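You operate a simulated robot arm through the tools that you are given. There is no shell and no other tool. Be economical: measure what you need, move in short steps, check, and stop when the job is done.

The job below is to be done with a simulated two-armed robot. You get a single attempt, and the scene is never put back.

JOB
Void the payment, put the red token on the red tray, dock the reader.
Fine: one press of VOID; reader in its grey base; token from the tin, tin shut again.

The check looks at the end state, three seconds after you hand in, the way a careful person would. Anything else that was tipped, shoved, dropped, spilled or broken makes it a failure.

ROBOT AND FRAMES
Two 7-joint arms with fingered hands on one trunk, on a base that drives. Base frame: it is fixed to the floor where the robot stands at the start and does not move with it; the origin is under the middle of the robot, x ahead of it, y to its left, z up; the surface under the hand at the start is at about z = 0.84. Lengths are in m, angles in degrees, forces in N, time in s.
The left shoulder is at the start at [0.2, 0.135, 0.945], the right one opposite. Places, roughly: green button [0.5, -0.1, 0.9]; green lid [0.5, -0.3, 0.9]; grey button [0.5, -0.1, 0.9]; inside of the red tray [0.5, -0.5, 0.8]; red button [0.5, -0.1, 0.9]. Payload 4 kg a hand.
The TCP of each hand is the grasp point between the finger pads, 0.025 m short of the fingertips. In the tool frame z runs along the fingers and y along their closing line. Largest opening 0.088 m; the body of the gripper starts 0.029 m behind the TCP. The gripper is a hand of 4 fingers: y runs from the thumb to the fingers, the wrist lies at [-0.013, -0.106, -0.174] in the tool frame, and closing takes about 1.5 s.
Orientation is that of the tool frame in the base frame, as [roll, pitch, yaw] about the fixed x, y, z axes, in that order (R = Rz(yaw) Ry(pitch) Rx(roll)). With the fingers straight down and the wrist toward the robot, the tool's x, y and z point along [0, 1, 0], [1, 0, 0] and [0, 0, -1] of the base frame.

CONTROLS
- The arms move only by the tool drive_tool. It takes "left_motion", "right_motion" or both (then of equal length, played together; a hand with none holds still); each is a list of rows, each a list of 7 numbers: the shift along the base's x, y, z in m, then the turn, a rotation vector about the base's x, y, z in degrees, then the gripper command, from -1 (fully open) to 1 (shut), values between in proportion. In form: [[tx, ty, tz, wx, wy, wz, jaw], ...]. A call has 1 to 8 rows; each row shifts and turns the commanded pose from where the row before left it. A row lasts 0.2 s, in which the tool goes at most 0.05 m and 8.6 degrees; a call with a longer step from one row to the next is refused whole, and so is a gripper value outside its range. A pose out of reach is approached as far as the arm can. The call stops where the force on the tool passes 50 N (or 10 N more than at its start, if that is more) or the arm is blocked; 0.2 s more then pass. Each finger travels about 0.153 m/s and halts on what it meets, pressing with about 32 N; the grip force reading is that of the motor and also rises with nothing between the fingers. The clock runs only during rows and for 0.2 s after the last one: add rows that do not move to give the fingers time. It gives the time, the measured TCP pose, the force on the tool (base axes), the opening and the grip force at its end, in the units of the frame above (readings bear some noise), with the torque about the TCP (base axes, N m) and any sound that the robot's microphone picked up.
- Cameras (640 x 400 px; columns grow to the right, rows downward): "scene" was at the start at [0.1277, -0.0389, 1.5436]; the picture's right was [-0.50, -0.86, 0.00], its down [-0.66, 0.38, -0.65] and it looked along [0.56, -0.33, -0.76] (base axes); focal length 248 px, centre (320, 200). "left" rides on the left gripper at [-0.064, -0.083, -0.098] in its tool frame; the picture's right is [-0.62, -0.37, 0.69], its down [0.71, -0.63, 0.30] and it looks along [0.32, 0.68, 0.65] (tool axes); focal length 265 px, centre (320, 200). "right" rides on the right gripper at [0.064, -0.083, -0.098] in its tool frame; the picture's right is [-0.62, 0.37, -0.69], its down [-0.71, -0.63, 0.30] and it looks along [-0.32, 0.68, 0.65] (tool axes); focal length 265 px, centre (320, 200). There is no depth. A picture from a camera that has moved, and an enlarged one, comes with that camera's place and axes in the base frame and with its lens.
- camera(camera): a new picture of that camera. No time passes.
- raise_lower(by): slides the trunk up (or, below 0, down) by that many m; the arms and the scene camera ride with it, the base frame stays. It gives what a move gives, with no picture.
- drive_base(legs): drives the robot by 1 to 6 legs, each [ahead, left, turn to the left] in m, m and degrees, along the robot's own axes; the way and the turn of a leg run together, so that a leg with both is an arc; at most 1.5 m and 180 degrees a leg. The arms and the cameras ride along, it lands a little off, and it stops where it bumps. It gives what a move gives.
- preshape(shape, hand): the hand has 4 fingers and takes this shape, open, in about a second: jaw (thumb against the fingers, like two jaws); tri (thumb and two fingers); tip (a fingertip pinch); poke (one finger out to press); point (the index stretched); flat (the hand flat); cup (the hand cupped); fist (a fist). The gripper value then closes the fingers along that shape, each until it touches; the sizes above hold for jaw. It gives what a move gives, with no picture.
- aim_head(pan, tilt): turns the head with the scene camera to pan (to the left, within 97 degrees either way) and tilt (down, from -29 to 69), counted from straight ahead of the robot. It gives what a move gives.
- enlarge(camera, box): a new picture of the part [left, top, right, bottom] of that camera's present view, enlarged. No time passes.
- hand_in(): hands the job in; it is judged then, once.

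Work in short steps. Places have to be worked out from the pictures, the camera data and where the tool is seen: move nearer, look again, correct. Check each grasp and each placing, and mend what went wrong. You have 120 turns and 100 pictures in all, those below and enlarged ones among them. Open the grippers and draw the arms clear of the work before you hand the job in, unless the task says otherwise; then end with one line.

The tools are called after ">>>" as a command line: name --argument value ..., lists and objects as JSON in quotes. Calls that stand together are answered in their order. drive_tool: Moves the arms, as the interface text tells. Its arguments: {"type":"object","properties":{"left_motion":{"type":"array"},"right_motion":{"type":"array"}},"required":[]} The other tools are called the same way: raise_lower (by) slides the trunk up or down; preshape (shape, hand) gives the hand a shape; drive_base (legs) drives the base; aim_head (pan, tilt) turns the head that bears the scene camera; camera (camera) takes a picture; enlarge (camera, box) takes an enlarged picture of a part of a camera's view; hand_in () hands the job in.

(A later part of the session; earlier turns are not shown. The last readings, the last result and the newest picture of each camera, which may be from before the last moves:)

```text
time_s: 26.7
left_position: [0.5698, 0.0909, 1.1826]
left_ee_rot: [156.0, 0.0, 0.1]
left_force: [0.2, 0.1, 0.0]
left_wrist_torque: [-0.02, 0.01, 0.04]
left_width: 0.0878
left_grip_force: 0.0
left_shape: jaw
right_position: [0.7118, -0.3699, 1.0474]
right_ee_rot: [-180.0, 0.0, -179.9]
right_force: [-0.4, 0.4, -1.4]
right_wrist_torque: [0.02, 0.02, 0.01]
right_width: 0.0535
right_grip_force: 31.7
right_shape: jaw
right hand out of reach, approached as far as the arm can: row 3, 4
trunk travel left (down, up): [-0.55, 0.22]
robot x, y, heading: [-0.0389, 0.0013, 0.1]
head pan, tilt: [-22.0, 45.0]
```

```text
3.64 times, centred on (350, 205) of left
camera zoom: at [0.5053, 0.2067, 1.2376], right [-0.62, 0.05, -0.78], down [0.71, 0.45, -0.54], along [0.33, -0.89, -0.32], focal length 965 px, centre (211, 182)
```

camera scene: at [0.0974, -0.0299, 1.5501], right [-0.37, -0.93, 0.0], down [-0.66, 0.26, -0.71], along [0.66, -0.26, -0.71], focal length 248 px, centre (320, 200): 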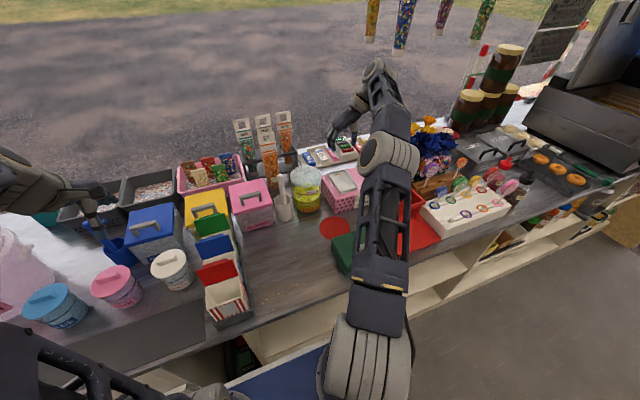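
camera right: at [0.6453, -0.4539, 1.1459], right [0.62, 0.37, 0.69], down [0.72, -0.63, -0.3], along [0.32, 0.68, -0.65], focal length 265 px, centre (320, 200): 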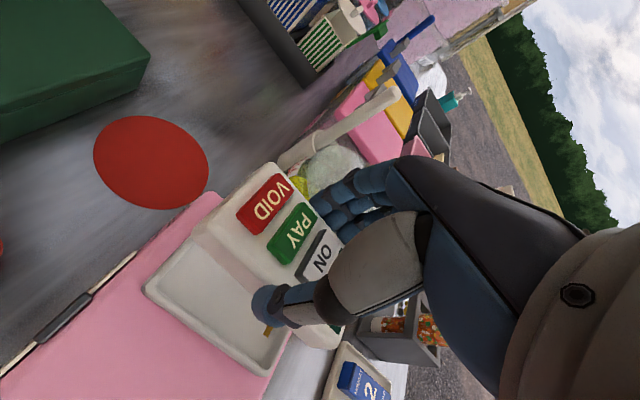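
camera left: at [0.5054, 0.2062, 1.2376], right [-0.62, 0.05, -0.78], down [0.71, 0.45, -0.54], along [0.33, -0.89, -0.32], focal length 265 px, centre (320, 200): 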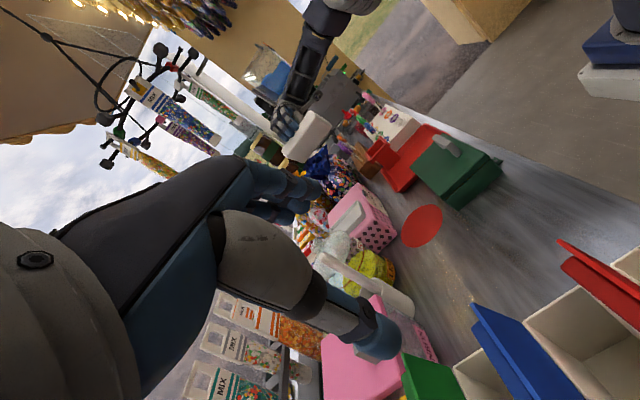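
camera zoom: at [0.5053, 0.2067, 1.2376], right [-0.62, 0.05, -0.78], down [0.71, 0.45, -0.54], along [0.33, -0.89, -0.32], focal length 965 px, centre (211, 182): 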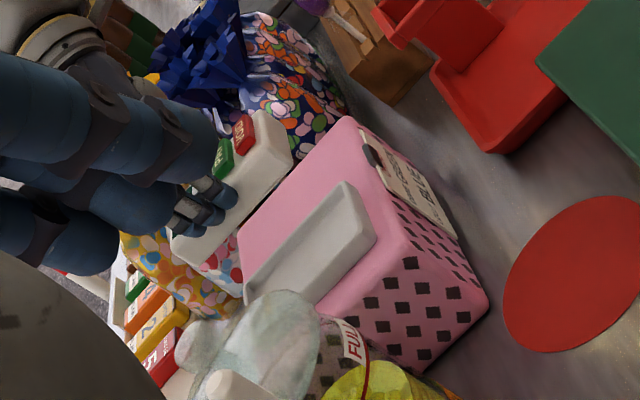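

The dock is confirmed at x 0.672–0.784, y −0.416…−0.339, centred at [0.728, −0.378]. I'll lower the reader to about 1.5 cm above its rim and centre it.

>>> drive_tool --right_motion '[[0.0, 0, -0.03, 0, 0, 0, 1], [0.008, -0.004, -0.015, 0, 0, 0, 1], [0.008, -0.004, -0.01, 0, 0, 0, 1], [0.0, 0, 0, 0, 0, 0, 1]]'

>>> enlarge --camera "right" --box '[120, 150, 440, 400]'

>>> enlarge --camera "left" --box '[290, 170, 390, 240]'

>>> enlarge --camera "scene" --box '[300, 130, 400, 220]'

```text
time_s: 27.7
left_position: [0.5696, 0.0897, 1.1824]
left_ee_rot: [155.9, 0.1, 0.0]
left_force: [0.9, -0.2, -0.3]
left_wrist_torque: [0.02, 0.01, -0.01]
left_width: 0.0878
left_grip_force: 0.0
left_shape: jaw
right_position: [0.7288, -0.3788, 0.992]
right_ee_rot: [180.0, -0.1, -179.9]
right_force: [0.2, 0.6, -1.4]
right_wrist_torque: [0.0, -0.01, -0.01]
right_width: 0.0533
right_grip_force: 32.1
right_shape: jaw
trunk travel left (down, up): [-0.55, 0.22]
robot x, y, heading: [-0.036, -0.0007, 0.1]
head pan, tilt: [-22.0, 45.0]
```

```text
1.60 times, centred on (280, 275) of right
camera zoom: at [0.6625, -0.4618, 1.0904], right [0.62, 0.37, 0.69], down [0.72, -0.63, -0.3], along [0.32, 0.68, -0.65], focal length 425 px, centre (384, 80)
```

zoom: 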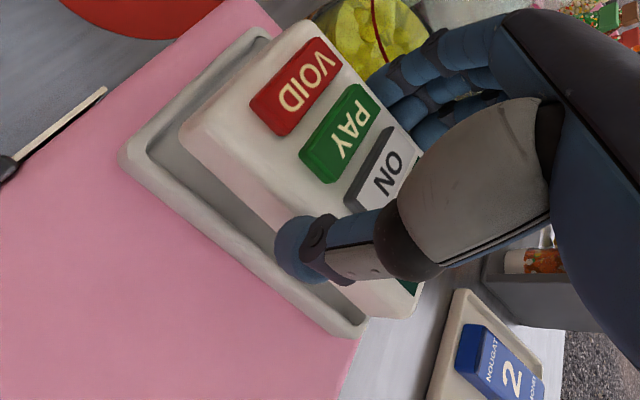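

```text
5.71 times, centred on (340, 205) of left
camera zoom: at [0.5054, 0.2064, 1.2376], right [-0.62, 0.05, -0.78], down [0.71, 0.45, -0.54], along [0.33, -0.89, -0.32], focal length 1517 px, centre (206, 171)
```

zoom: 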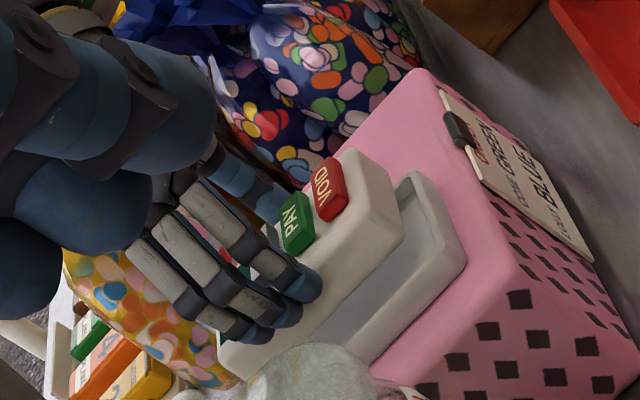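

```text
4.44 times, centred on (350, 175) of scene
camera zoom: at [0.0973, -0.0299, 1.5501], right [-0.37, -0.93, 0.0], down [-0.66, 0.26, -0.71], along [0.66, -0.26, -0.71], focal length 1102 px, centre (187, 311)
```

zoom: 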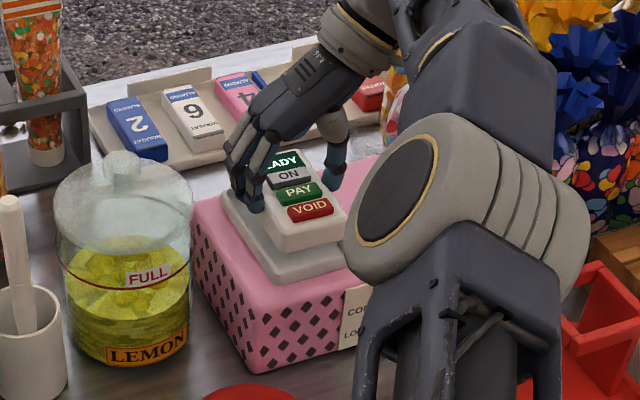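

The head view shows the reader just above and nearly centred over the dock. My estimate wants +2 mm in x and y. I'll correct that and lower gently.

>>> drive_tool --right_motion '[[0.002, 0.002, -0.004, 0, 0, 0, 1], [0, 0, -0.005, 0, 0, 0, 1], [0, 0, -0.004, 0, 0, 0, 1], [0, 0, -0.004, 0, 0, 0, 1]]'

>>> enlarge --camera "scene" --box '[300, 130, 400, 220]'

>>> enlarge --camera "right" --box '[120, 150, 440, 400]'

```text
time_s: 28.7
left_position: [0.5692, 0.0899, 1.1813]
left_ee_rot: [156.0, 0.1, 0.0]
left_force: [0.2, 0.2, -0.3]
left_wrist_torque: [-0.03, 0.01, -0.01]
left_width: 0.0877
left_grip_force: 0.1
left_shape: jaw
right_position: [0.7314, -0.3768, 0.9756]
right_ee_rot: [179.9, 0.0, -179.9]
right_force: [0.3, -0.6, -0.8]
right_wrist_torque: [-0.01, -0.02, -0.01]
right_width: 0.0537
right_grip_force: 32.0
right_shape: jaw
trunk travel left (down, up): [-0.55, 0.22]
robot x, y, heading: [-0.04, 0.002, 0.2]
head pan, tilt: [-22.0, 45.0]
```

```text
4.44 times, centred on (350, 175) of scene
camera zoom: at [0.0974, -0.0299, 1.5501], right [-0.37, -0.93, 0.0], down [-0.66, 0.26, -0.71], along [0.66, -0.26, -0.71], focal length 1102 px, centre (187, 311)
```

zoom: 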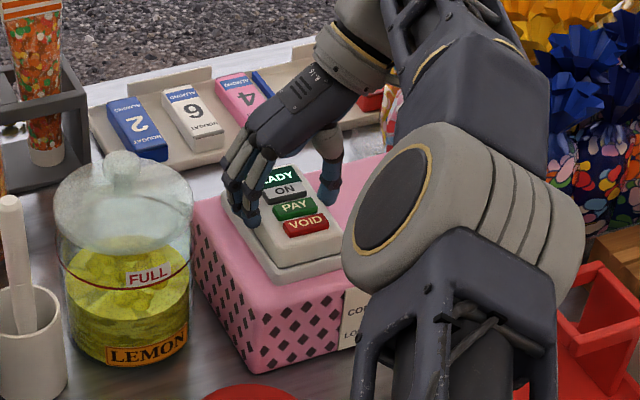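

```text
1.60 times, centred on (280, 275) of right
camera zoom: at [0.6646, -0.4604, 1.0732], right [0.62, 0.37, 0.69], down [0.72, -0.63, -0.3], along [0.32, 0.68, -0.65], focal length 425 px, centre (384, 80)
```

zoom: 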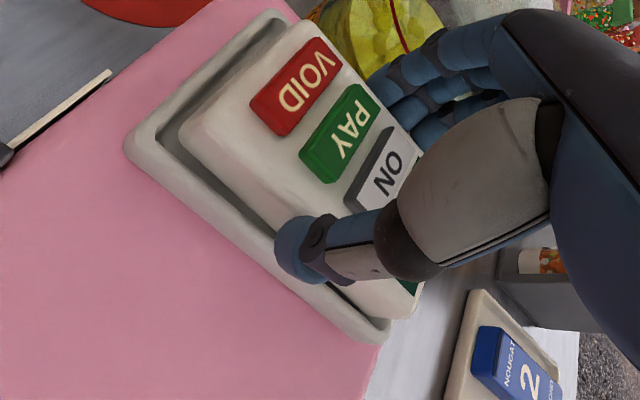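

There's a gap visible inside the rim on the near and right sides, so the centring looks good. I'll continue down until contact.

>>> drive_tool --right_motion '[[0, -0.001, -0.004, 0, 0, 0, 1], [0, 0, -0.003, 0, 0, 0, 1], [0, 0, -0.003, 0, 0, 0, 1]]'

>>> enlarge --camera "scene" --box '[325, 150, 385, 200]'

```text
time_s: 29.5
left_position: [0.5694, 0.09, 1.1823]
left_ee_rot: [156.0, 0.0, 0.1]
left_force: [0.1, 0.1, 0.0]
left_wrist_torque: [0.0, 0.01, -0.01]
left_width: 0.0875
left_grip_force: 0.2
left_shape: jaw
right_position: [0.7309, -0.376, 0.9716]
right_ee_rot: [-180.0, 0.4, -179.9]
right_force: [-0.1, 1.8, 36.9]
right_wrist_torque: [0.06, -0.05, 0.02]
right_width: 0.053
right_grip_force: 32.0
right_shape: jaw
trunk travel left (down, up): [-0.55, 0.22]
robot x, y, heading: [-0.036, 0.002, 0.0]
head pan, tilt: [-22.0, 45.0]
```

```text
8.00 times, centred on (355, 175) of scene
camera zoom: at [0.0962, -0.0293, 1.5508], right [-0.37, -0.93, 0.0], down [-0.66, 0.26, -0.71], along [0.66, -0.26, -0.71], focal length 1983 px, centre (40, 400)
```

zoom: 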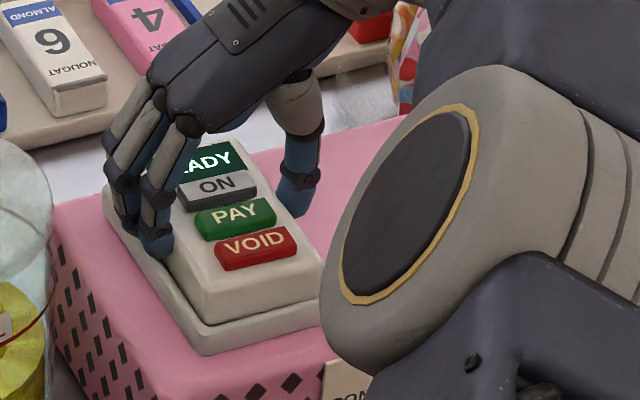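

It met firm contact with almost no torque, so it's sitting flat. I'll ease up 2 mm, open the fingers gently and look.

>>> drive_tool --right_motion '[[0, 0, 0.003, 0, 0, 0, 1], [0, 0, 0, 0, 0, 0, 0.4], [0, 0, 0, 0, 0, 0, 0.2], [0, 0, 0, 0, 0, 0, 0.0], [0, 0, 0, 0, 0, 0, -0.2], [0, 0, 0, 0, 0, 0, -0.3]]'

>>> enlarge --camera "scene" --box '[325, 150, 385, 200]'

>>> enlarge --camera "right" --box '[120, 150, 440, 400]'

```text
time_s: 30.9
left_position: [0.5708, 0.0898, 1.1826]
left_ee_rot: [156.0, 0.1, 0.0]
left_force: [-0.9, -0.1, -0.1]
left_wrist_torque: [0.0, 0.03, 0.0]
left_width: 0.0875
left_grip_force: 0.0
left_shape: jaw
right_position: [0.7278, -0.3781, 0.9671]
right_ee_rot: [-179.9, -0.3, -179.9]
right_force: [0.5, 1.0, 4.0]
right_wrist_torque: [0.13, -0.05, 0.01]
right_width: 0.058
right_grip_force: 0.1
right_shape: jaw
trunk travel left (down, up): [-0.55, 0.22]
robot x, y, heading: [-0.0408, 0.0013, -0.1]
head pan, tilt: [-22.0, 45.0]
```

```text
8.00 times, centred on (355, 175) of scene
camera zoom: at [0.0972, -0.0299, 1.5497], right [-0.37, -0.93, 0.0], down [-0.66, 0.26, -0.71], along [0.66, -0.26, -0.71], focal length 1983 px, centre (40, 400)
```

zoom: 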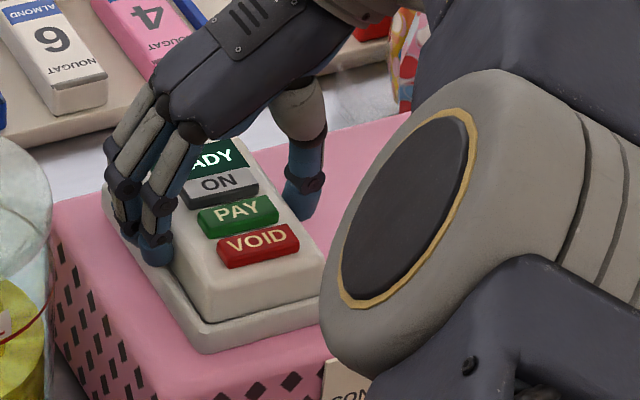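

```text
1.60 times, centred on (280, 275) of right
camera zoom: at [0.6637, -0.4623, 1.0651], right [0.62, 0.37, 0.69], down [0.71, -0.63, -0.31], along [0.32, 0.68, -0.66], focal length 425 px, centre (384, 80)
```

zoom: 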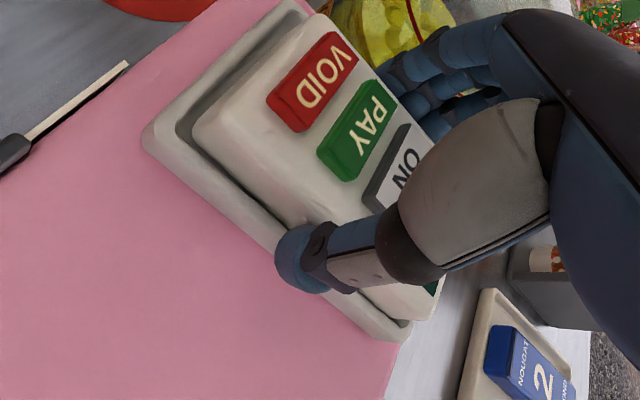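

It appears to sit inside the rim. I'll open fully, rise straight up and inspect.

>>> drive_tool --right_motion '[[0, 0, 0.003, 0, 0, 0, -0.5], [0, 0, 0.002, 0, 0, 0, -1], [0, 0, 0.0, 0, 0, 0, -1], [0, 0, 0.02, 0, 0, 0, -1], [0, 0, 0.04, 0, 0, 0, -1], [0, 0, 0.04, 0, 0, 0, -1], [-0.03, 0, 0.03, 0, 0, 0, -1], [-0.04, 0, 0, 0, 0, 0, -1]]'

>>> enlarge --camera "scene" --box '[325, 150, 385, 200]'

>>> enlarge --camera "right" --box '[100, 200, 340, 400]'

```text
time_s: 32.7
left_position: [0.5697, 0.0902, 1.181]
left_ee_rot: [156.0, 0.0, 0.2]
left_force: [0.4, 0.0, 0.2]
left_wrist_torque: [0.02, 0.02, -0.01]
left_width: 0.0878
left_grip_force: 0.0
left_shape: jaw
right_position: [0.652, -0.3716, 1.0929]
right_ee_rot: [180.0, 0.0, -179.9]
right_force: [-0.2, -0.3, 0.0]
right_wrist_torque: [0.0, 0.01, -0.04]
right_width: 0.0883
right_grip_force: 0.1
right_shape: jaw
right hand out of reach, approached as far as the arm can: row 5, 6
trunk travel left (down, up): [-0.55, 0.22]
robot x, y, heading: [-0.0426, 0.0012, 0.1]
head pan, tilt: [-22.0, 45.0]
```

```text
8.00 times, centred on (355, 175) of scene
camera zoom: at [0.0978, -0.0299, 1.5499], right [-0.37, -0.93, 0.0], down [-0.66, 0.26, -0.71], along [0.66, -0.26, -0.71], focal length 1983 px, centre (40, 400)
```

zoom: 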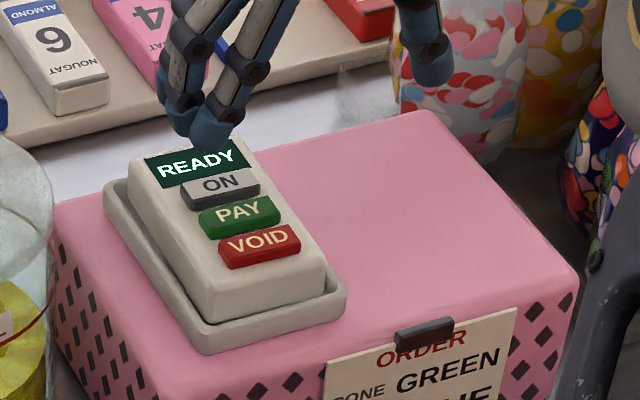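

```text
2.00 times, centred on (220, 300) of right
camera zoom: at [0.5857, -0.4561, 1.1912], right [0.62, 0.37, 0.69], down [0.72, -0.63, -0.3], along [0.32, 0.68, -0.65], focal length 531 px, centre (520, 0)
```

zoom: 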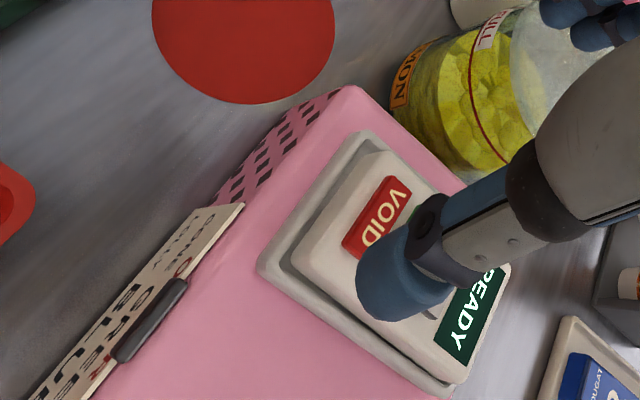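

The reader is docked inside the rim. I'll drive back for the tin and take a good look at it.

>>> drive_base --legs '[[-0.12, 0, 0]]'

>>> drive_tool --right_motion '[[-0.02, 0, 0.02, 0, 0, -8.5, -1], [-0.02, 0, 0.02, 0, 0, -8.5, -1], [-0.02, 0, 0.01, 0, 0, -8.5, -1], [-0.02, 0, 0, 0, 0, -8.5, -1], [-0.02, 0, 0, 0, 0, -8.5, -1], [0, 0, 0, 0, 0, -8.5, -1], [0, 0, 0, 0, 0, -8.5, -1], [0, 0, 0, 0, 0, -8.5, -1]]'

>>> drive_tool --right_motion '[[0, 0, 0, 0, 0, -8.5, -1], [0, 0, 0, 0, 0, -8.5, -1], [0, 0, 0, 0, 0, -5, -1], [0, 0, 0, 0, 0, 0, -1]]'

>>> camera --camera "right"

>>> camera --camera "left"

```text
time_s: 33.9
left_position: [0.4486, 0.0892, 1.1831]
left_ee_rot: [156.0, 0.2, 0.2]
left_force: [0.3, -0.2, 0.1]
left_wrist_torque: [0.0, -0.04, 0.01]
left_width: 0.0877
left_grip_force: 0.1
left_shape: jaw
right_position: [0.5304, -0.3733, 1.0934]
right_ee_rot: [-179.9, 0.0, -179.8]
right_force: [-0.4, -0.3, -0.1]
right_wrist_torque: [-0.01, 0.03, -0.01]
right_width: 0.0878
right_grip_force: 0.0
right_shape: jaw
trunk travel left (down, up): [-0.55, 0.22]
robot x, y, heading: [-0.1601, -0.0017, 0.2]
head pan, tilt: [-22.0, 45.0]
```

```text
time_s: 35.7
left_position: [0.4479, 0.0899, 1.1841]
left_ee_rot: [155.9, 0.1, 0.2]
left_force: [0.6, -0.5, -0.1]
left_wrist_torque: [-0.01, 0.04, 0.02]
left_width: 0.0878
left_grip_force: 0.1
left_shape: jaw
right_position: [0.4318, -0.3731, 1.1422]
right_ee_rot: [-180.0, 0.0, 112.0]
right_force: [-0.5, -0.2, 0.4]
right_wrist_torque: [0.05, -0.03, -0.01]
right_width: 0.0878
right_grip_force: 0.0
right_shape: jaw
trunk travel left (down, up): [-0.55, 0.22]
robot x, y, heading: [-0.1566, 0.0003, -0.0]
head pan, tilt: [-22.0, 45.0]
```

```text
time_s: 36.7
left_position: [0.4495, 0.0896, 1.1816]
left_ee_rot: [156.0, 0.1, 0.2]
left_force: [-0.3, 0.2, 0.9]
left_wrist_torque: [0.01, -0.01, 0.0]
left_width: 0.0878
left_grip_force: 0.0
left_shape: jaw
right_position: [0.4307, -0.3721, 1.1428]
right_ee_rot: [180.0, 0.0, 89.9]
right_force: [0.3, -0.1, 0.1]
right_wrist_torque: [0.02, 0.0, -0.01]
right_width: 0.0881
right_grip_force: 0.0
right_shape: jaw
trunk travel left (down, up): [-0.55, 0.22]
robot x, y, heading: [-0.1592, 0.0023, 0.3]
head pan, tilt: [-22.0, 45.0]
```

```text
55 pictures are left
camera right: at [0.3457, -0.3085, 1.2411], right [0.37, -0.62, 0.69], down [-0.63, -0.71, -0.3], along [0.68, -0.32, -0.65], focal length 265 px, centre (320, 200)
```

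right: 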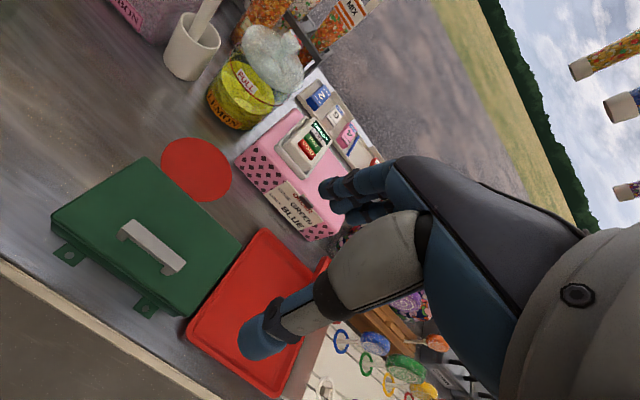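

```text
54 pictures are left
camera left: at [0.3845, 0.2066, 1.2376], right [-0.62, 0.05, -0.78], down [0.71, 0.45, -0.53], along [0.33, -0.89, -0.32], focal length 265 px, centre (320, 200)
```

left: 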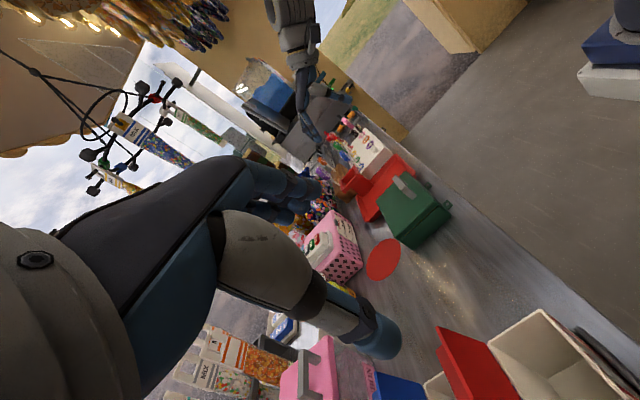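

Both cameras see the tin. I'll enlarge it from both sides to find the lid seam, the hinge and the handle.

>>> enlarge --camera "left" --box '[360, 160, 470, 250]'

>>> enlarge --camera "right" --box '[40, 140, 260, 330]'

>>> enlarge --camera "scene" --box '[290, 180, 440, 280]'

```text
4.44 times, centred on (415, 205) of left
camera zoom: at [0.3845, 0.2066, 1.2376], right [-0.62, 0.05, -0.78], down [0.71, 0.45, -0.53], along [0.33, -0.89, -0.32], focal length 1180 px, centre (-102, 178)
```

zoom: 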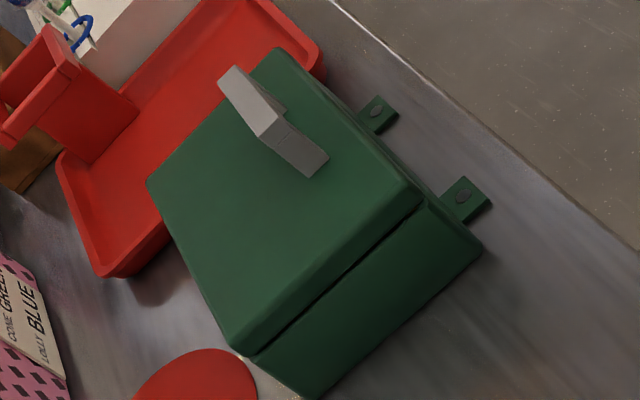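

```text
2.11 times, centred on (150, 235) of right
camera zoom: at [0.3457, -0.3085, 1.2411], right [0.37, -0.62, 0.69], down [-0.63, -0.71, -0.3], along [0.68, -0.32, -0.65], focal length 559 px, centre (678, 126)
```

zoom: 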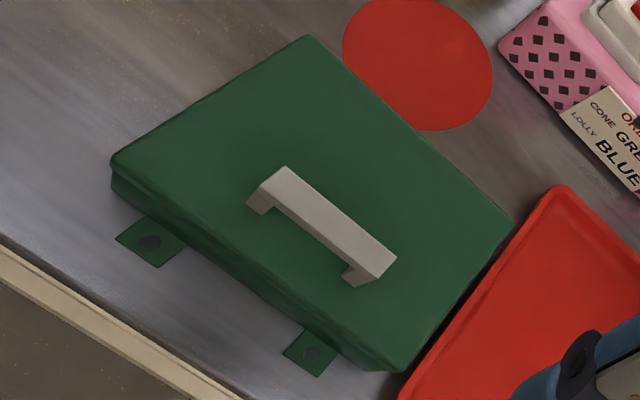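

```text
4.00 times, centred on (365, 230) of scene
camera zoom: at [-0.0234, -0.0301, 1.5501], right [-0.37, -0.93, 0.0], down [-0.66, 0.26, -0.71], along [0.66, -0.26, -0.71], focal length 991 px, centre (140, 80)
```

zoom: 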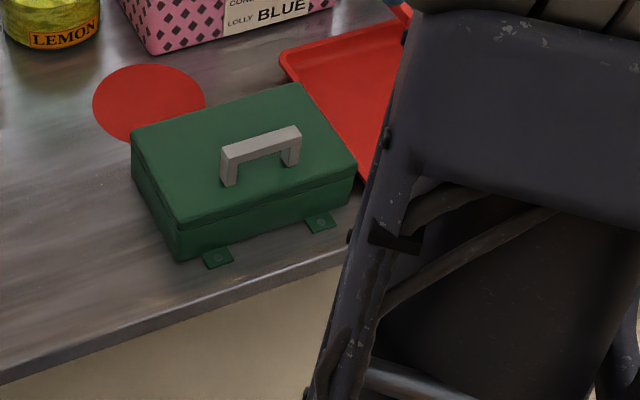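

The tin is bolted down. The handle sits near the front edge (bar at about x 0.441, y −0.36…−0.294, top z≈0.94), so the hinge is at the far side, near x 0.517. I'll grip the bar by its two ends, closing along y, so it can pivot in the grip as the lid swings. First I'll turn the hand back over the handle.

>>> drive_tool --right_motion '[[0.002, 0.01, 0, 0, 0, 8.5, -1], [0.002, 0.01, 0, 0, 0, 8.5, -1], [0.002, 0.01, 0, 0, 0, 8.5, -1], [0.002, 0.01, -0.01, 0, 0, 8.5, -1], [0.002, 0.006, -0.01, 0, 0, 8.5, -1], [0, 0, -0.01, 0, 0, 8.5, -1], [0, 0, -0.01, 0, 0, 8.5, -1], [0, 0, -0.01, 0, 0, 8.5, -1]]'

>>> drive_tool --right_motion '[[0, 0, -0.02, 0, 0, 8.5, -1], [0, 0, -0.02, 0, 0, 8.5, -1], [0, 0, -0.02, 0, 0, 5.1, -1], [0, 0, -0.02, 0, 0, 0, -1], [0, 0, -0.02, 0, 0, 0, -1], [0, 0, 0, 0, 0, 0, -1]]'

>>> enlarge --camera "right" --box '[120, 150, 440, 400]'

>>> enlarge --camera "left" --box '[340, 140, 470, 250]'

```text
time_s: 38.5
left_position: [0.4486, 0.09, 1.1828]
left_ee_rot: [156.0, 0.1, 0.1]
left_force: [-0.6, -0.1, 0.2]
left_wrist_torque: [0.03, 0.03, -0.03]
left_width: 0.0876
left_grip_force: 0.0
left_shape: jaw
right_position: [0.4413, -0.3267, 1.0931]
right_ee_rot: [180.0, 0.0, 158.3]
right_force: [-0.1, 0.6, 0.6]
right_wrist_torque: [0.01, -0.02, 0.04]
right_width: 0.0879
right_grip_force: 0.1
right_shape: jaw
trunk travel left (down, up): [-0.55, 0.22]
robot x, y, heading: [-0.1602, -0.0004, 0.4]
head pan, tilt: [-22.0, 45.0]
```

```text
time_s: 39.9
left_position: [0.4492, 0.0906, 1.1832]
left_ee_rot: [156.0, 0.0, 0.2]
left_force: [-0.4, -0.8, 0.6]
left_wrist_torque: [0.02, -0.03, -0.02]
left_width: 0.0879
left_grip_force: 0.1
left_shape: jaw
right_position: [0.4398, -0.3267, 0.9932]
right_ee_rot: [180.0, -0.1, -179.7]
right_force: [-0.1, 0.2, 1.2]
right_wrist_torque: [-0.02, -0.01, 0.02]
right_width: 0.088
right_grip_force: 0.1
right_shape: jaw
trunk travel left (down, up): [-0.55, 0.22]
robot x, y, heading: [-0.1605, 0.0047, 0.1]
head pan, tilt: [-22.0, 45.0]
```

```text
1.60 times, centred on (280, 275) of right
camera zoom: at [0.3745, -0.4115, 1.0915], right [0.62, 0.37, 0.69], down [0.72, -0.63, -0.3], along [0.32, 0.69, -0.65], focal length 425 px, centre (384, 80)
```

zoom: 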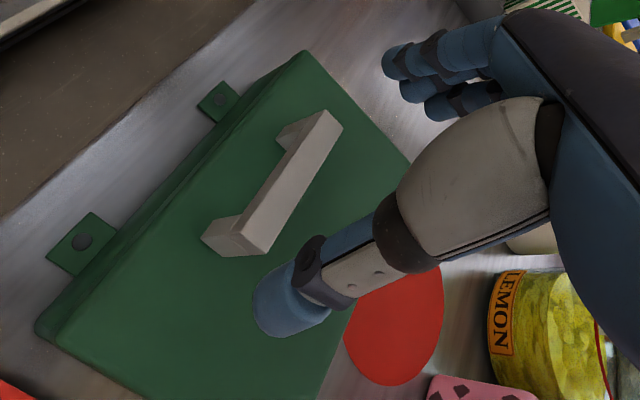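

```text
3.64 times, centred on (405, 195) of left
camera zoom: at [0.3845, 0.2066, 1.2376], right [-0.62, 0.05, -0.78], down [0.71, 0.45, -0.53], along [0.33, -0.89, -0.32], focal length 965 px, centre (11, 218)
```

zoom: 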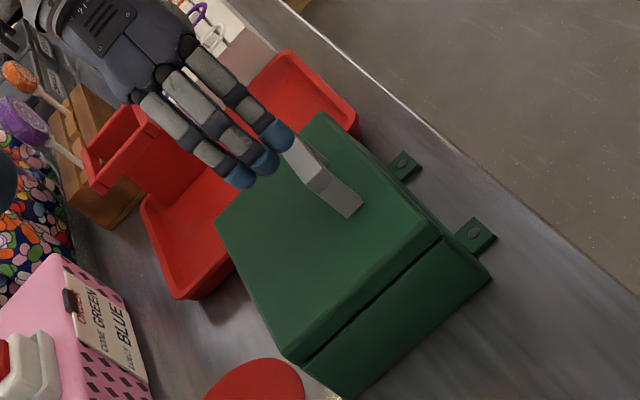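

The bar is at about x 0.434, y −0.36…−0.297, top z 0.94. I'll shift −5 mm in x and −2 mm in y, come down to tip height ≈0.918 and close on the bar's ends.

>>> drive_tool --right_motion '[[-0.005, -0.002, -0.02, 0, 0, 0, -1], [0, 0, -0.02, 0, 0, 0, -1], [0, 0, -0.01, 0, 0, 0, -1], [0, 0, 0, 0, 0, 0, -1]]'

>>> enlarge --camera "right" --box '[160, 150, 400, 330]'

>>> enlarge --camera "left" --box '[370, 150, 450, 220]'

```text
time_s: 40.9
left_position: [0.4489, 0.0906, 1.1822]
left_ee_rot: [156.0, 0.1, 0.0]
left_force: [-0.2, -0.3, -0.8]
left_wrist_torque: [0.0, -0.01, -0.01]
left_width: 0.0877
left_grip_force: 0.1
left_shape: jaw
right_position: [0.4368, -0.3293, 0.942]
right_ee_rot: [180.0, 0.0, -179.7]
right_force: [-0.1, -0.2, 0.7]
right_wrist_torque: [-0.02, 0.0, 0.0]
right_width: 0.0879
right_grip_force: 0.1
right_shape: jaw
trunk travel left (down, up): [-0.55, 0.22]
robot x, y, heading: [-0.1593, -0.0011, -0.0]
head pan, tilt: [-22.0, 45.0]
```

```text
2.22 times, centred on (280, 240) of right
camera zoom: at [0.3713, -0.4134, 1.0406], right [0.62, 0.37, 0.69], down [0.72, -0.63, -0.3], along [0.32, 0.69, -0.65], focal length 590 px, centre (409, 111)
```

zoom: 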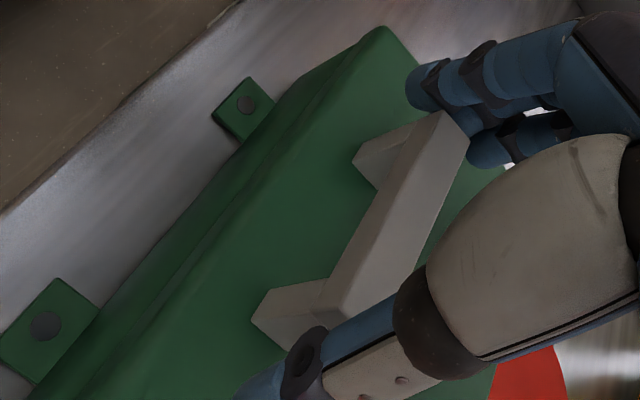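

```text
5.71 times, centred on (410, 185) of left
camera zoom: at [0.3845, 0.2066, 1.2376], right [-0.62, 0.05, -0.78], down [0.71, 0.45, -0.53], along [0.33, -0.89, -0.32], focal length 1517 px, centre (-194, 286)
```

zoom: 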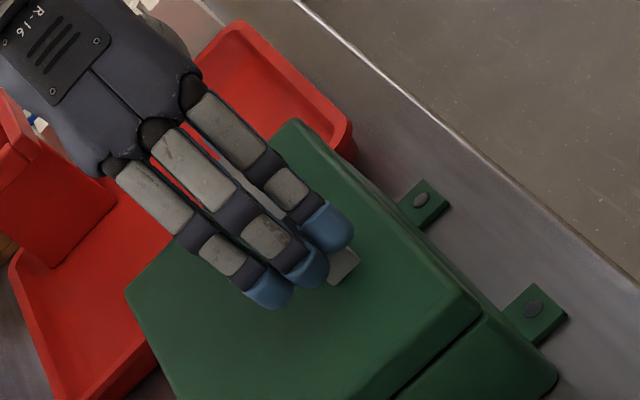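

The near and middle fingers line up with the bar's left end. I'll close on the ends.

>>> drive_tool --right_motion '[[-0.003, 0, -0.002, 0, 0, 0, -0.5], [0, 0, 0, 0, 0, 0, 0], [0, 0, 0, 0, 0, 0, 0.5], [0, 0, 0, 0, 0, 0, 1], [0, 0, 0, 0, 0, 0, 1]]'

>>> enlarge --camera "right" --box '[160, 150, 400, 330]'

```text
time_s: 42.1
left_position: [0.4494, 0.0903, 1.1821]
left_ee_rot: [156.1, 0.0, 0.2]
left_force: [0.8, -0.5, 0.4]
left_wrist_torque: [0.03, 0.02, -0.03]
left_width: 0.0875
left_grip_force: 0.1
left_shape: jaw
right_position: [0.4338, -0.3294, 0.9408]
right_ee_rot: [-179.8, 0.0, -179.9]
right_force: [-1.3, -20.8, 0.8]
right_wrist_torque: [-0.32, -0.04, 0.1]
right_width: 0.0482
right_grip_force: 32.2
right_shape: jaw
trunk travel left (down, up): [-0.55, 0.22]
robot x, y, heading: [-0.1556, 0.0003, 0.3]
head pan, tilt: [-22.0, 45.0]
```

```text
2.22 times, centred on (280, 240) of right
camera zoom: at [0.368, -0.4149, 1.039], right [0.62, 0.37, 0.69], down [0.72, -0.63, -0.3], along [0.32, 0.68, -0.66], focal length 590 px, centre (409, 111)
```

zoom: 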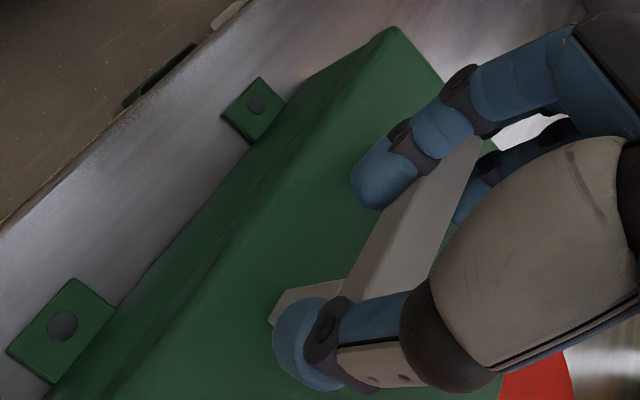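

The fingers slipped either side of the bar's left end, so only the thumb is bearing. I'll open, shift 8 mm toward the robot so the middle finger meets the bar end, and close again.

>>> drive_tool --right_motion '[[0, 0, 0, 0, 0, 0, 0], [0, 0, 0, 0, 0, 0, -1], [0, 0, 0, 0, 0, 0, -1], [-0.008, 0, 0, 0, 0, 0, -1], [0, 0, 0, 0, 0, 0, 0], [0, 0, 0, 0, 0, 0, 0.4], [0, 0, 0, 0, 0, 0, 0.7], [0, 0, 0, 0, 0, 0, 0.7]]'

>>> enlarge --camera "right" --box '[160, 150, 400, 330]'

>>> enlarge --camera "left" --box '[370, 150, 450, 220]'

```text
time_s: 43.9
left_position: [0.4482, 0.0898, 1.1814]
left_ee_rot: [156.0, 0.1, 0.2]
left_force: [-0.3, 0.7, 0.1]
left_wrist_torque: [-0.03, 0.01, 0.01]
left_width: 0.0874
left_grip_force: 0.1
left_shape: jaw
right_position: [0.4244, -0.3275, 0.9407]
right_ee_rot: [180.0, -0.1, -179.8]
right_force: [0.8, 7.3, -0.6]
right_wrist_torque: [0.15, -0.04, -0.06]
right_width: 0.0067
right_grip_force: 32.1
right_shape: jaw
trunk travel left (down, up): [-0.55, 0.22]
robot x, y, heading: [-0.1607, 0.0031, 0.0]
head pan, tilt: [-22.0, 45.0]
```

```text
2.22 times, centred on (280, 240) of right
camera zoom: at [0.3597, -0.412, 1.0392], right [0.62, 0.37, 0.69], down [0.72, -0.63, -0.31], along [0.32, 0.69, -0.65], focal length 590 px, centre (409, 111)
```

zoom: 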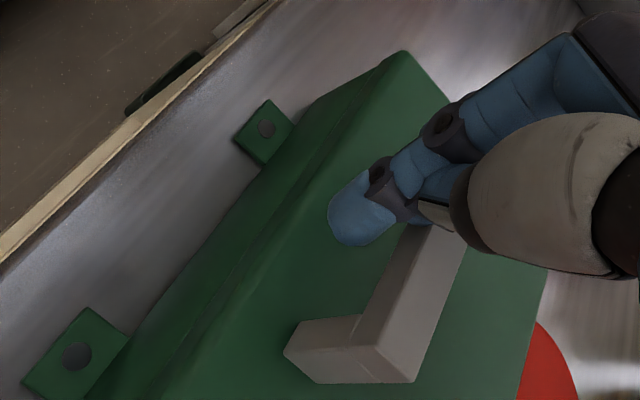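

```text
5.71 times, centred on (410, 185) of left
camera zoom: at [0.3845, 0.2067, 1.2375], right [-0.62, 0.05, -0.78], down [0.71, 0.45, -0.54], along [0.33, -0.89, -0.32], focal length 1517 px, centre (-194, 286)
```

zoom: 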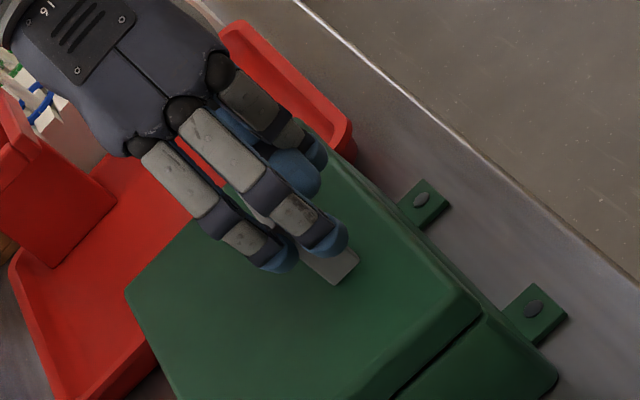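

The thumb missed this time, so the bar must be further out. Refitting the left view puts it at x≈0.441. I'll open, move to x≈0.442 and close again.

>>> drive_tool --right_motion '[[0, 0, 0, 0, 0, 0, 0], [0, 0, 0, 0, 0, 0, -1], [0, 0, 0, 0, 0, 0, -1], [0.01, 0.002, 0.0, 0, 0, 0, -1], [0.009, 0.002, 0.0, 0, 0, 0, -1], [0, 0, 0, 0, 0, 0, 0], [0, 0, 0, 0, 0, 0, 0.4], [0, 0, 0, 0, 0, 0, 0.6]]'

>>> enlarge --camera "right" --box '[160, 150, 400, 330]'

>>> enlarge --camera "left" --box '[370, 150, 450, 220]'

```text
time_s: 45.7
left_position: [0.4481, 0.0895, 1.1822]
left_ee_rot: [156.0, 0.1, 0.1]
left_force: [-0.2, -0.2, -0.5]
left_wrist_torque: [0.0, 0.0, -0.02]
left_width: 0.0878
left_grip_force: 0.1
left_shape: jaw
right_position: [0.4437, -0.3253, 0.9418]
right_ee_rot: [-179.9, -0.1, -179.9]
right_force: [2.8, -10.4, -1.3]
right_wrist_torque: [-0.15, -0.04, -0.17]
right_width: 0.0529
right_grip_force: 32.1
right_shape: jaw
trunk travel left (down, up): [-0.55, 0.22]
robot x, y, heading: [-0.1626, -0.0005, 0.2]
head pan, tilt: [-22.0, 45.0]
```

```text
2.22 times, centred on (280, 240) of right
camera zoom: at [0.3775, -0.4095, 1.0396], right [0.62, 0.37, 0.69], down [0.72, -0.63, -0.3], along [0.32, 0.68, -0.66], focal length 590 px, centre (409, 111)
```

zoom: 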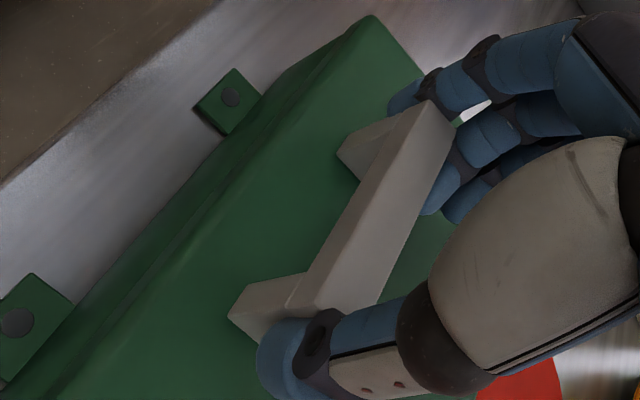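

```text
5.71 times, centred on (410, 185) of left
camera zoom: at [0.3846, 0.2062, 1.2376], right [-0.62, 0.05, -0.78], down [0.71, 0.45, -0.53], along [0.33, -0.89, -0.32], focal length 1517 px, centre (-194, 286)
```

zoom: 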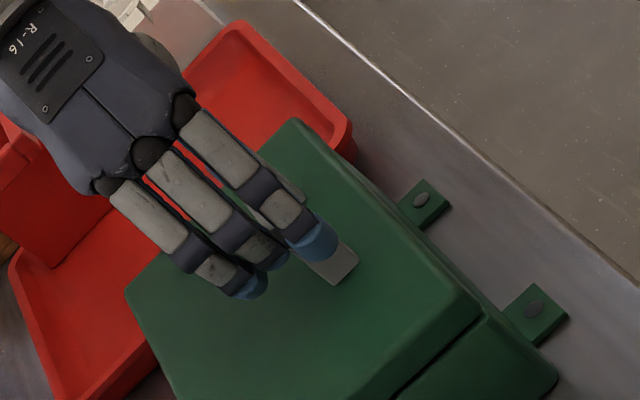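

The near finger and the thumb now pinch the two ends of the bar. I'll close firmly and try a small lift along the hinge arc.

>>> drive_tool --right_motion '[[0, 0, 0, 0, 0, 0, 1], [0, 0, 0, 0, 0, 0, 1], [0.002, 0, 0.004, 0, 0, 0, 1], [0.003, 0, 0.004, 0, 0, 0, 1], [0.004, 0, 0.005, 0, 0, 0, 1]]'

>>> enlarge --camera "left" --box '[360, 140, 470, 250]'

```text
time_s: 46.9
left_position: [0.4489, 0.0898, 1.1825]
left_ee_rot: [155.9, 0.1, 0.2]
left_force: [-0.1, -0.2, -0.3]
left_wrist_torque: [0.02, 0.01, 0.03]
left_width: 0.0877
left_grip_force: 0.0
left_shape: jaw
right_position: [0.4522, -0.3241, 0.9544]
right_ee_rot: [-179.9, 0.0, -179.8]
right_force: [-1.8, -16.9, -0.1]
right_wrist_torque: [-0.26, 0.13, -0.08]
right_width: 0.0526
right_grip_force: 32.0
right_shape: jaw
trunk travel left (down, up): [-0.55, 0.22]
robot x, y, heading: [-0.1599, -0.0003, 0.3]
head pan, tilt: [-22.0, 45.0]
```

```text
3.64 times, centred on (415, 195) of left
camera zoom: at [0.3844, 0.2061, 1.2378], right [-0.62, 0.05, -0.78], down [0.71, 0.45, -0.53], along [0.33, -0.89, -0.32], focal length 965 px, centre (-26, 218)
```

zoom: 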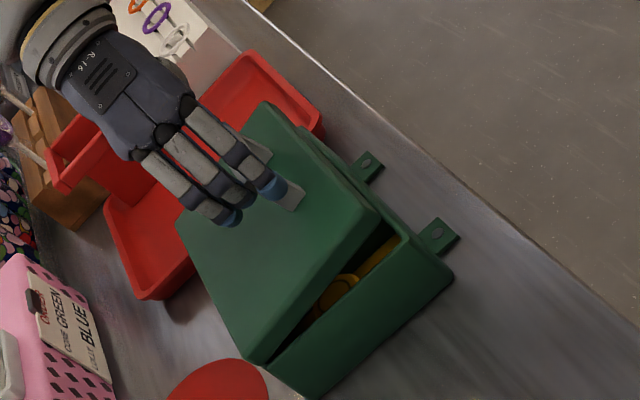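

The lid swings on its far hinge, and there are tokens inside. I'll continue along the arc.

>>> drive_tool --right_motion '[[0.0055, 0, 0.0053, 0, 0, 0, 1], [0.0055, 0, 0.0053, 0, 0, 0, 1], [0.0063, 0, 0.0043, 0, 0, 0, 1], [0.0063, 0, 0.0043, 0, 0, 0, 1], [0.007, 0, 0.0031, 0, 0, 0, 1], [0.007, 0, 0.0031, 0, 0, 0, 1], [0.0074, 0, 0.0019, 0, 0, 0, 1], [0.0074, 0, 0.0019, 0, 0, 0, 1]]'

>>> enlarge --camera "left" --box '[360, 140, 470, 250]'

```text
time_s: 48.7
left_position: [0.448, 0.0904, 1.1827]
left_ee_rot: [156.0, 0.0, 0.0]
left_force: [0.2, 0.0, -0.7]
left_wrist_torque: [-0.01, 0.01, -0.02]
left_width: 0.0876
left_grip_force: 0.0
left_shape: jaw
right_position: [0.5055, -0.3235, 0.9851]
right_ee_rot: [-180.0, 0.2, -179.8]
right_force: [-11.2, -15.6, 26.1]
right_wrist_torque: [-0.5, 0.59, 0.18]
right_width: 0.0519
right_grip_force: 32.2
right_shape: jaw
trunk travel left (down, up): [-0.55, 0.22]
robot x, y, heading: [-0.1584, 0.0001, 0.2]
head pan, tilt: [-22.0, 45.0]
```

```text
3.64 times, centred on (415, 195) of left
camera zoom: at [0.3837, 0.2064, 1.2382], right [-0.62, 0.05, -0.78], down [0.71, 0.45, -0.53], along [0.33, -0.89, -0.32], focal length 965 px, centre (-26, 218)
```

zoom: 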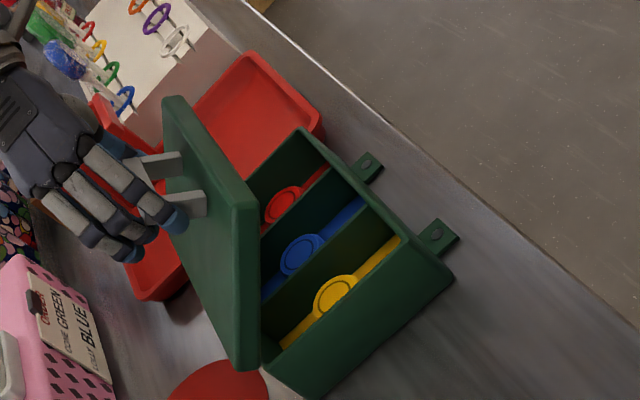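

The lid is about 65° open and the tokens show: red at the right, then blue, then yellow. I'm slightly inside the arc, so I'll continue with a small outward correction.

>>> drive_tool --right_motion '[[0.005, 0, 0.003, 0, 0, 0, 1], [0.007, 0, 0.001, 0, 0, 0, 1], [0.0073, 0, -0.0015, 0, 0, 0, 1], [0.0073, 0, -0.002, 0, 0, 0, 1], [0.0068, 0, -0.003, 0, 0, 0, 1], [0.0068, 0, -0.003, 0, 0, 0, 1]]'

>>> enlarge --camera "left" --box '[360, 140, 470, 250]'

```text
time_s: 50.1
left_position: [0.4482, 0.0899, 1.1821]
left_ee_rot: [156.2, -0.1, 0.2]
left_force: [-0.1, 0.6, -0.1]
left_wrist_torque: [-0.02, 0.0, -0.02]
left_width: 0.0875
left_grip_force: 0.2
left_shape: jaw
right_position: [0.5465, -0.3244, 0.9789]
right_ee_rot: [-179.9, 0.2, -179.7]
right_force: [5.2, -18.6, 27.6]
right_wrist_torque: [-0.09, 0.1, -0.34]
right_width: 0.0476
right_grip_force: 31.9
right_shape: jaw
trunk travel left (down, up): [-0.55, 0.22]
robot x, y, heading: [-0.1606, 0.002, 0.2]
head pan, tilt: [-22.0, 45.0]
```

```text
3.64 times, centred on (415, 195) of left
camera zoom: at [0.3841, 0.2063, 1.238], right [-0.62, 0.05, -0.78], down [0.71, 0.45, -0.53], along [0.33, -0.89, -0.32], focal length 965 px, centre (-26, 218)
```

zoom: 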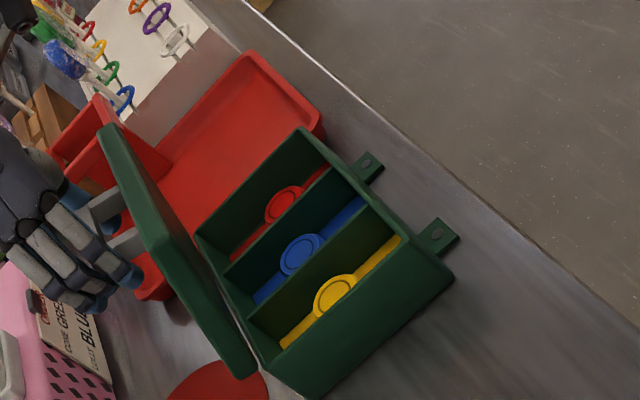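

The lid is near vertical. I'll push a little farther so it can rest open, again slightly outward.

>>> drive_tool --right_motion '[[0.005, 0, 0.002, 0, 0, 0, 1], [0.006, 0, -0.002, 0, 0, 0, 1], [0.006, 0, -0.003, 0, 0, 0, 1], [0.006, 0, -0.004, 0, 0, 0, 1]]'

>>> enlarge --camera "left" --box '[360, 140, 470, 250]'

>>> enlarge --camera "scene" --box '[290, 150, 440, 270]'

```text
time_s: 51.1
left_position: [0.4472, 0.0903, 1.1815]
left_ee_rot: [155.9, 0.0, 0.2]
left_force: [0.1, -0.5, -0.6]
left_wrist_torque: [0.01, 0.01, -0.01]
left_width: 0.0877
left_grip_force: 0.0
left_shape: jaw
right_position: [0.5675, -0.3254, 0.9702]
right_ee_rot: [-179.9, 0.1, -179.8]
right_force: [6.5, -20.9, 16.8]
right_wrist_torque: [-0.3, 0.23, -0.33]
right_width: 0.0467
right_grip_force: 31.8
right_shape: jaw
trunk travel left (down, up): [-0.55, 0.22]
robot x, y, heading: [-0.1586, -0.0029, 0.3]
head pan, tilt: [-22.0, 45.0]
```

```text
3.64 times, centred on (415, 195) of left
camera zoom: at [0.3843, 0.2061, 1.2379], right [-0.62, 0.05, -0.78], down [0.71, 0.45, -0.53], along [0.33, -0.89, -0.32], focal length 965 px, centre (-26, 218)
```

zoom: 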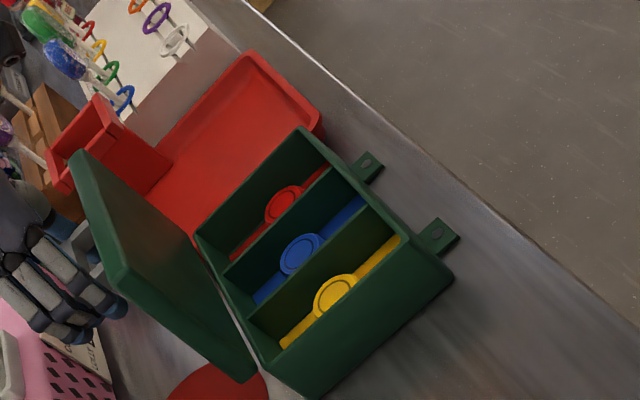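

```text
3.33 times, centred on (365, 210) of scene
camera zoom: at [-0.0237, -0.0306, 1.5501], right [-0.37, -0.93, 0.0], down [-0.66, 0.26, -0.71], along [0.66, -0.26, -0.71], focal length 826 px, centre (170, 167)
```

zoom: 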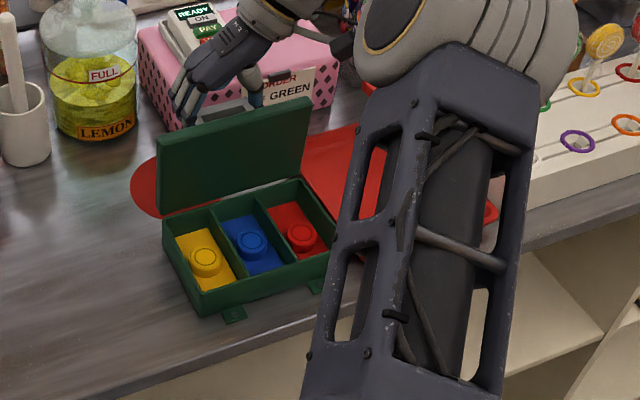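

The lid is past vertical, and I can see a raised red token in the right-hand compartment. I'll open the fingers and see whether the lid stays.

>>> drive_tool --right_motion '[[0, 0, 0, 0, 0, 0, 0.3], [0, 0, 0, 0, 0, 0, 0], [0, 0, 0, 0, 0, 0, -0.5], [0, 0, 0, 0, 0, 0, -1], [0, 0, 0, 0, 0, 0, -1]]'

>>> enlarge --camera "left" --box '[340, 140, 470, 250]'

```text
time_s: 52.3
left_position: [0.4489, 0.0912, 1.1824]
left_ee_rot: [156.0, 0.1, 0.2]
left_force: [0.1, -0.7, 0.3]
left_wrist_torque: [-0.01, 0.01, 0.03]
left_width: 0.0877
left_grip_force: 0.1
left_shape: jaw
right_position: [0.5673, -0.321, 0.9702]
right_ee_rot: [-180.0, -0.1, -179.6]
right_force: [-0.3, -1.2, 0.5]
right_wrist_torque: [-0.02, -0.01, 0.01]
right_width: 0.0879
right_grip_force: 0.1
right_shape: jaw
trunk travel left (down, up): [-0.55, 0.22]
robot x, y, heading: [-0.1602, 0.0001, 0.3]
head pan, tilt: [-22.0, 45.0]
```

```text
3.64 times, centred on (405, 195) of left
camera zoom: at [0.3844, 0.2068, 1.2375], right [-0.62, 0.05, -0.78], down [0.71, 0.45, -0.53], along [0.33, -0.89, -0.32], focal length 965 px, centre (11, 218)
```

zoom: 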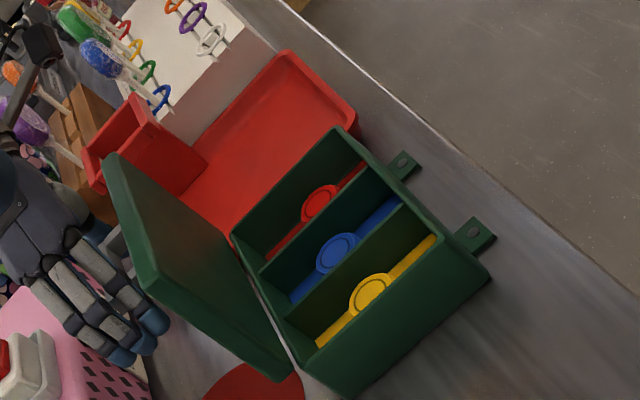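

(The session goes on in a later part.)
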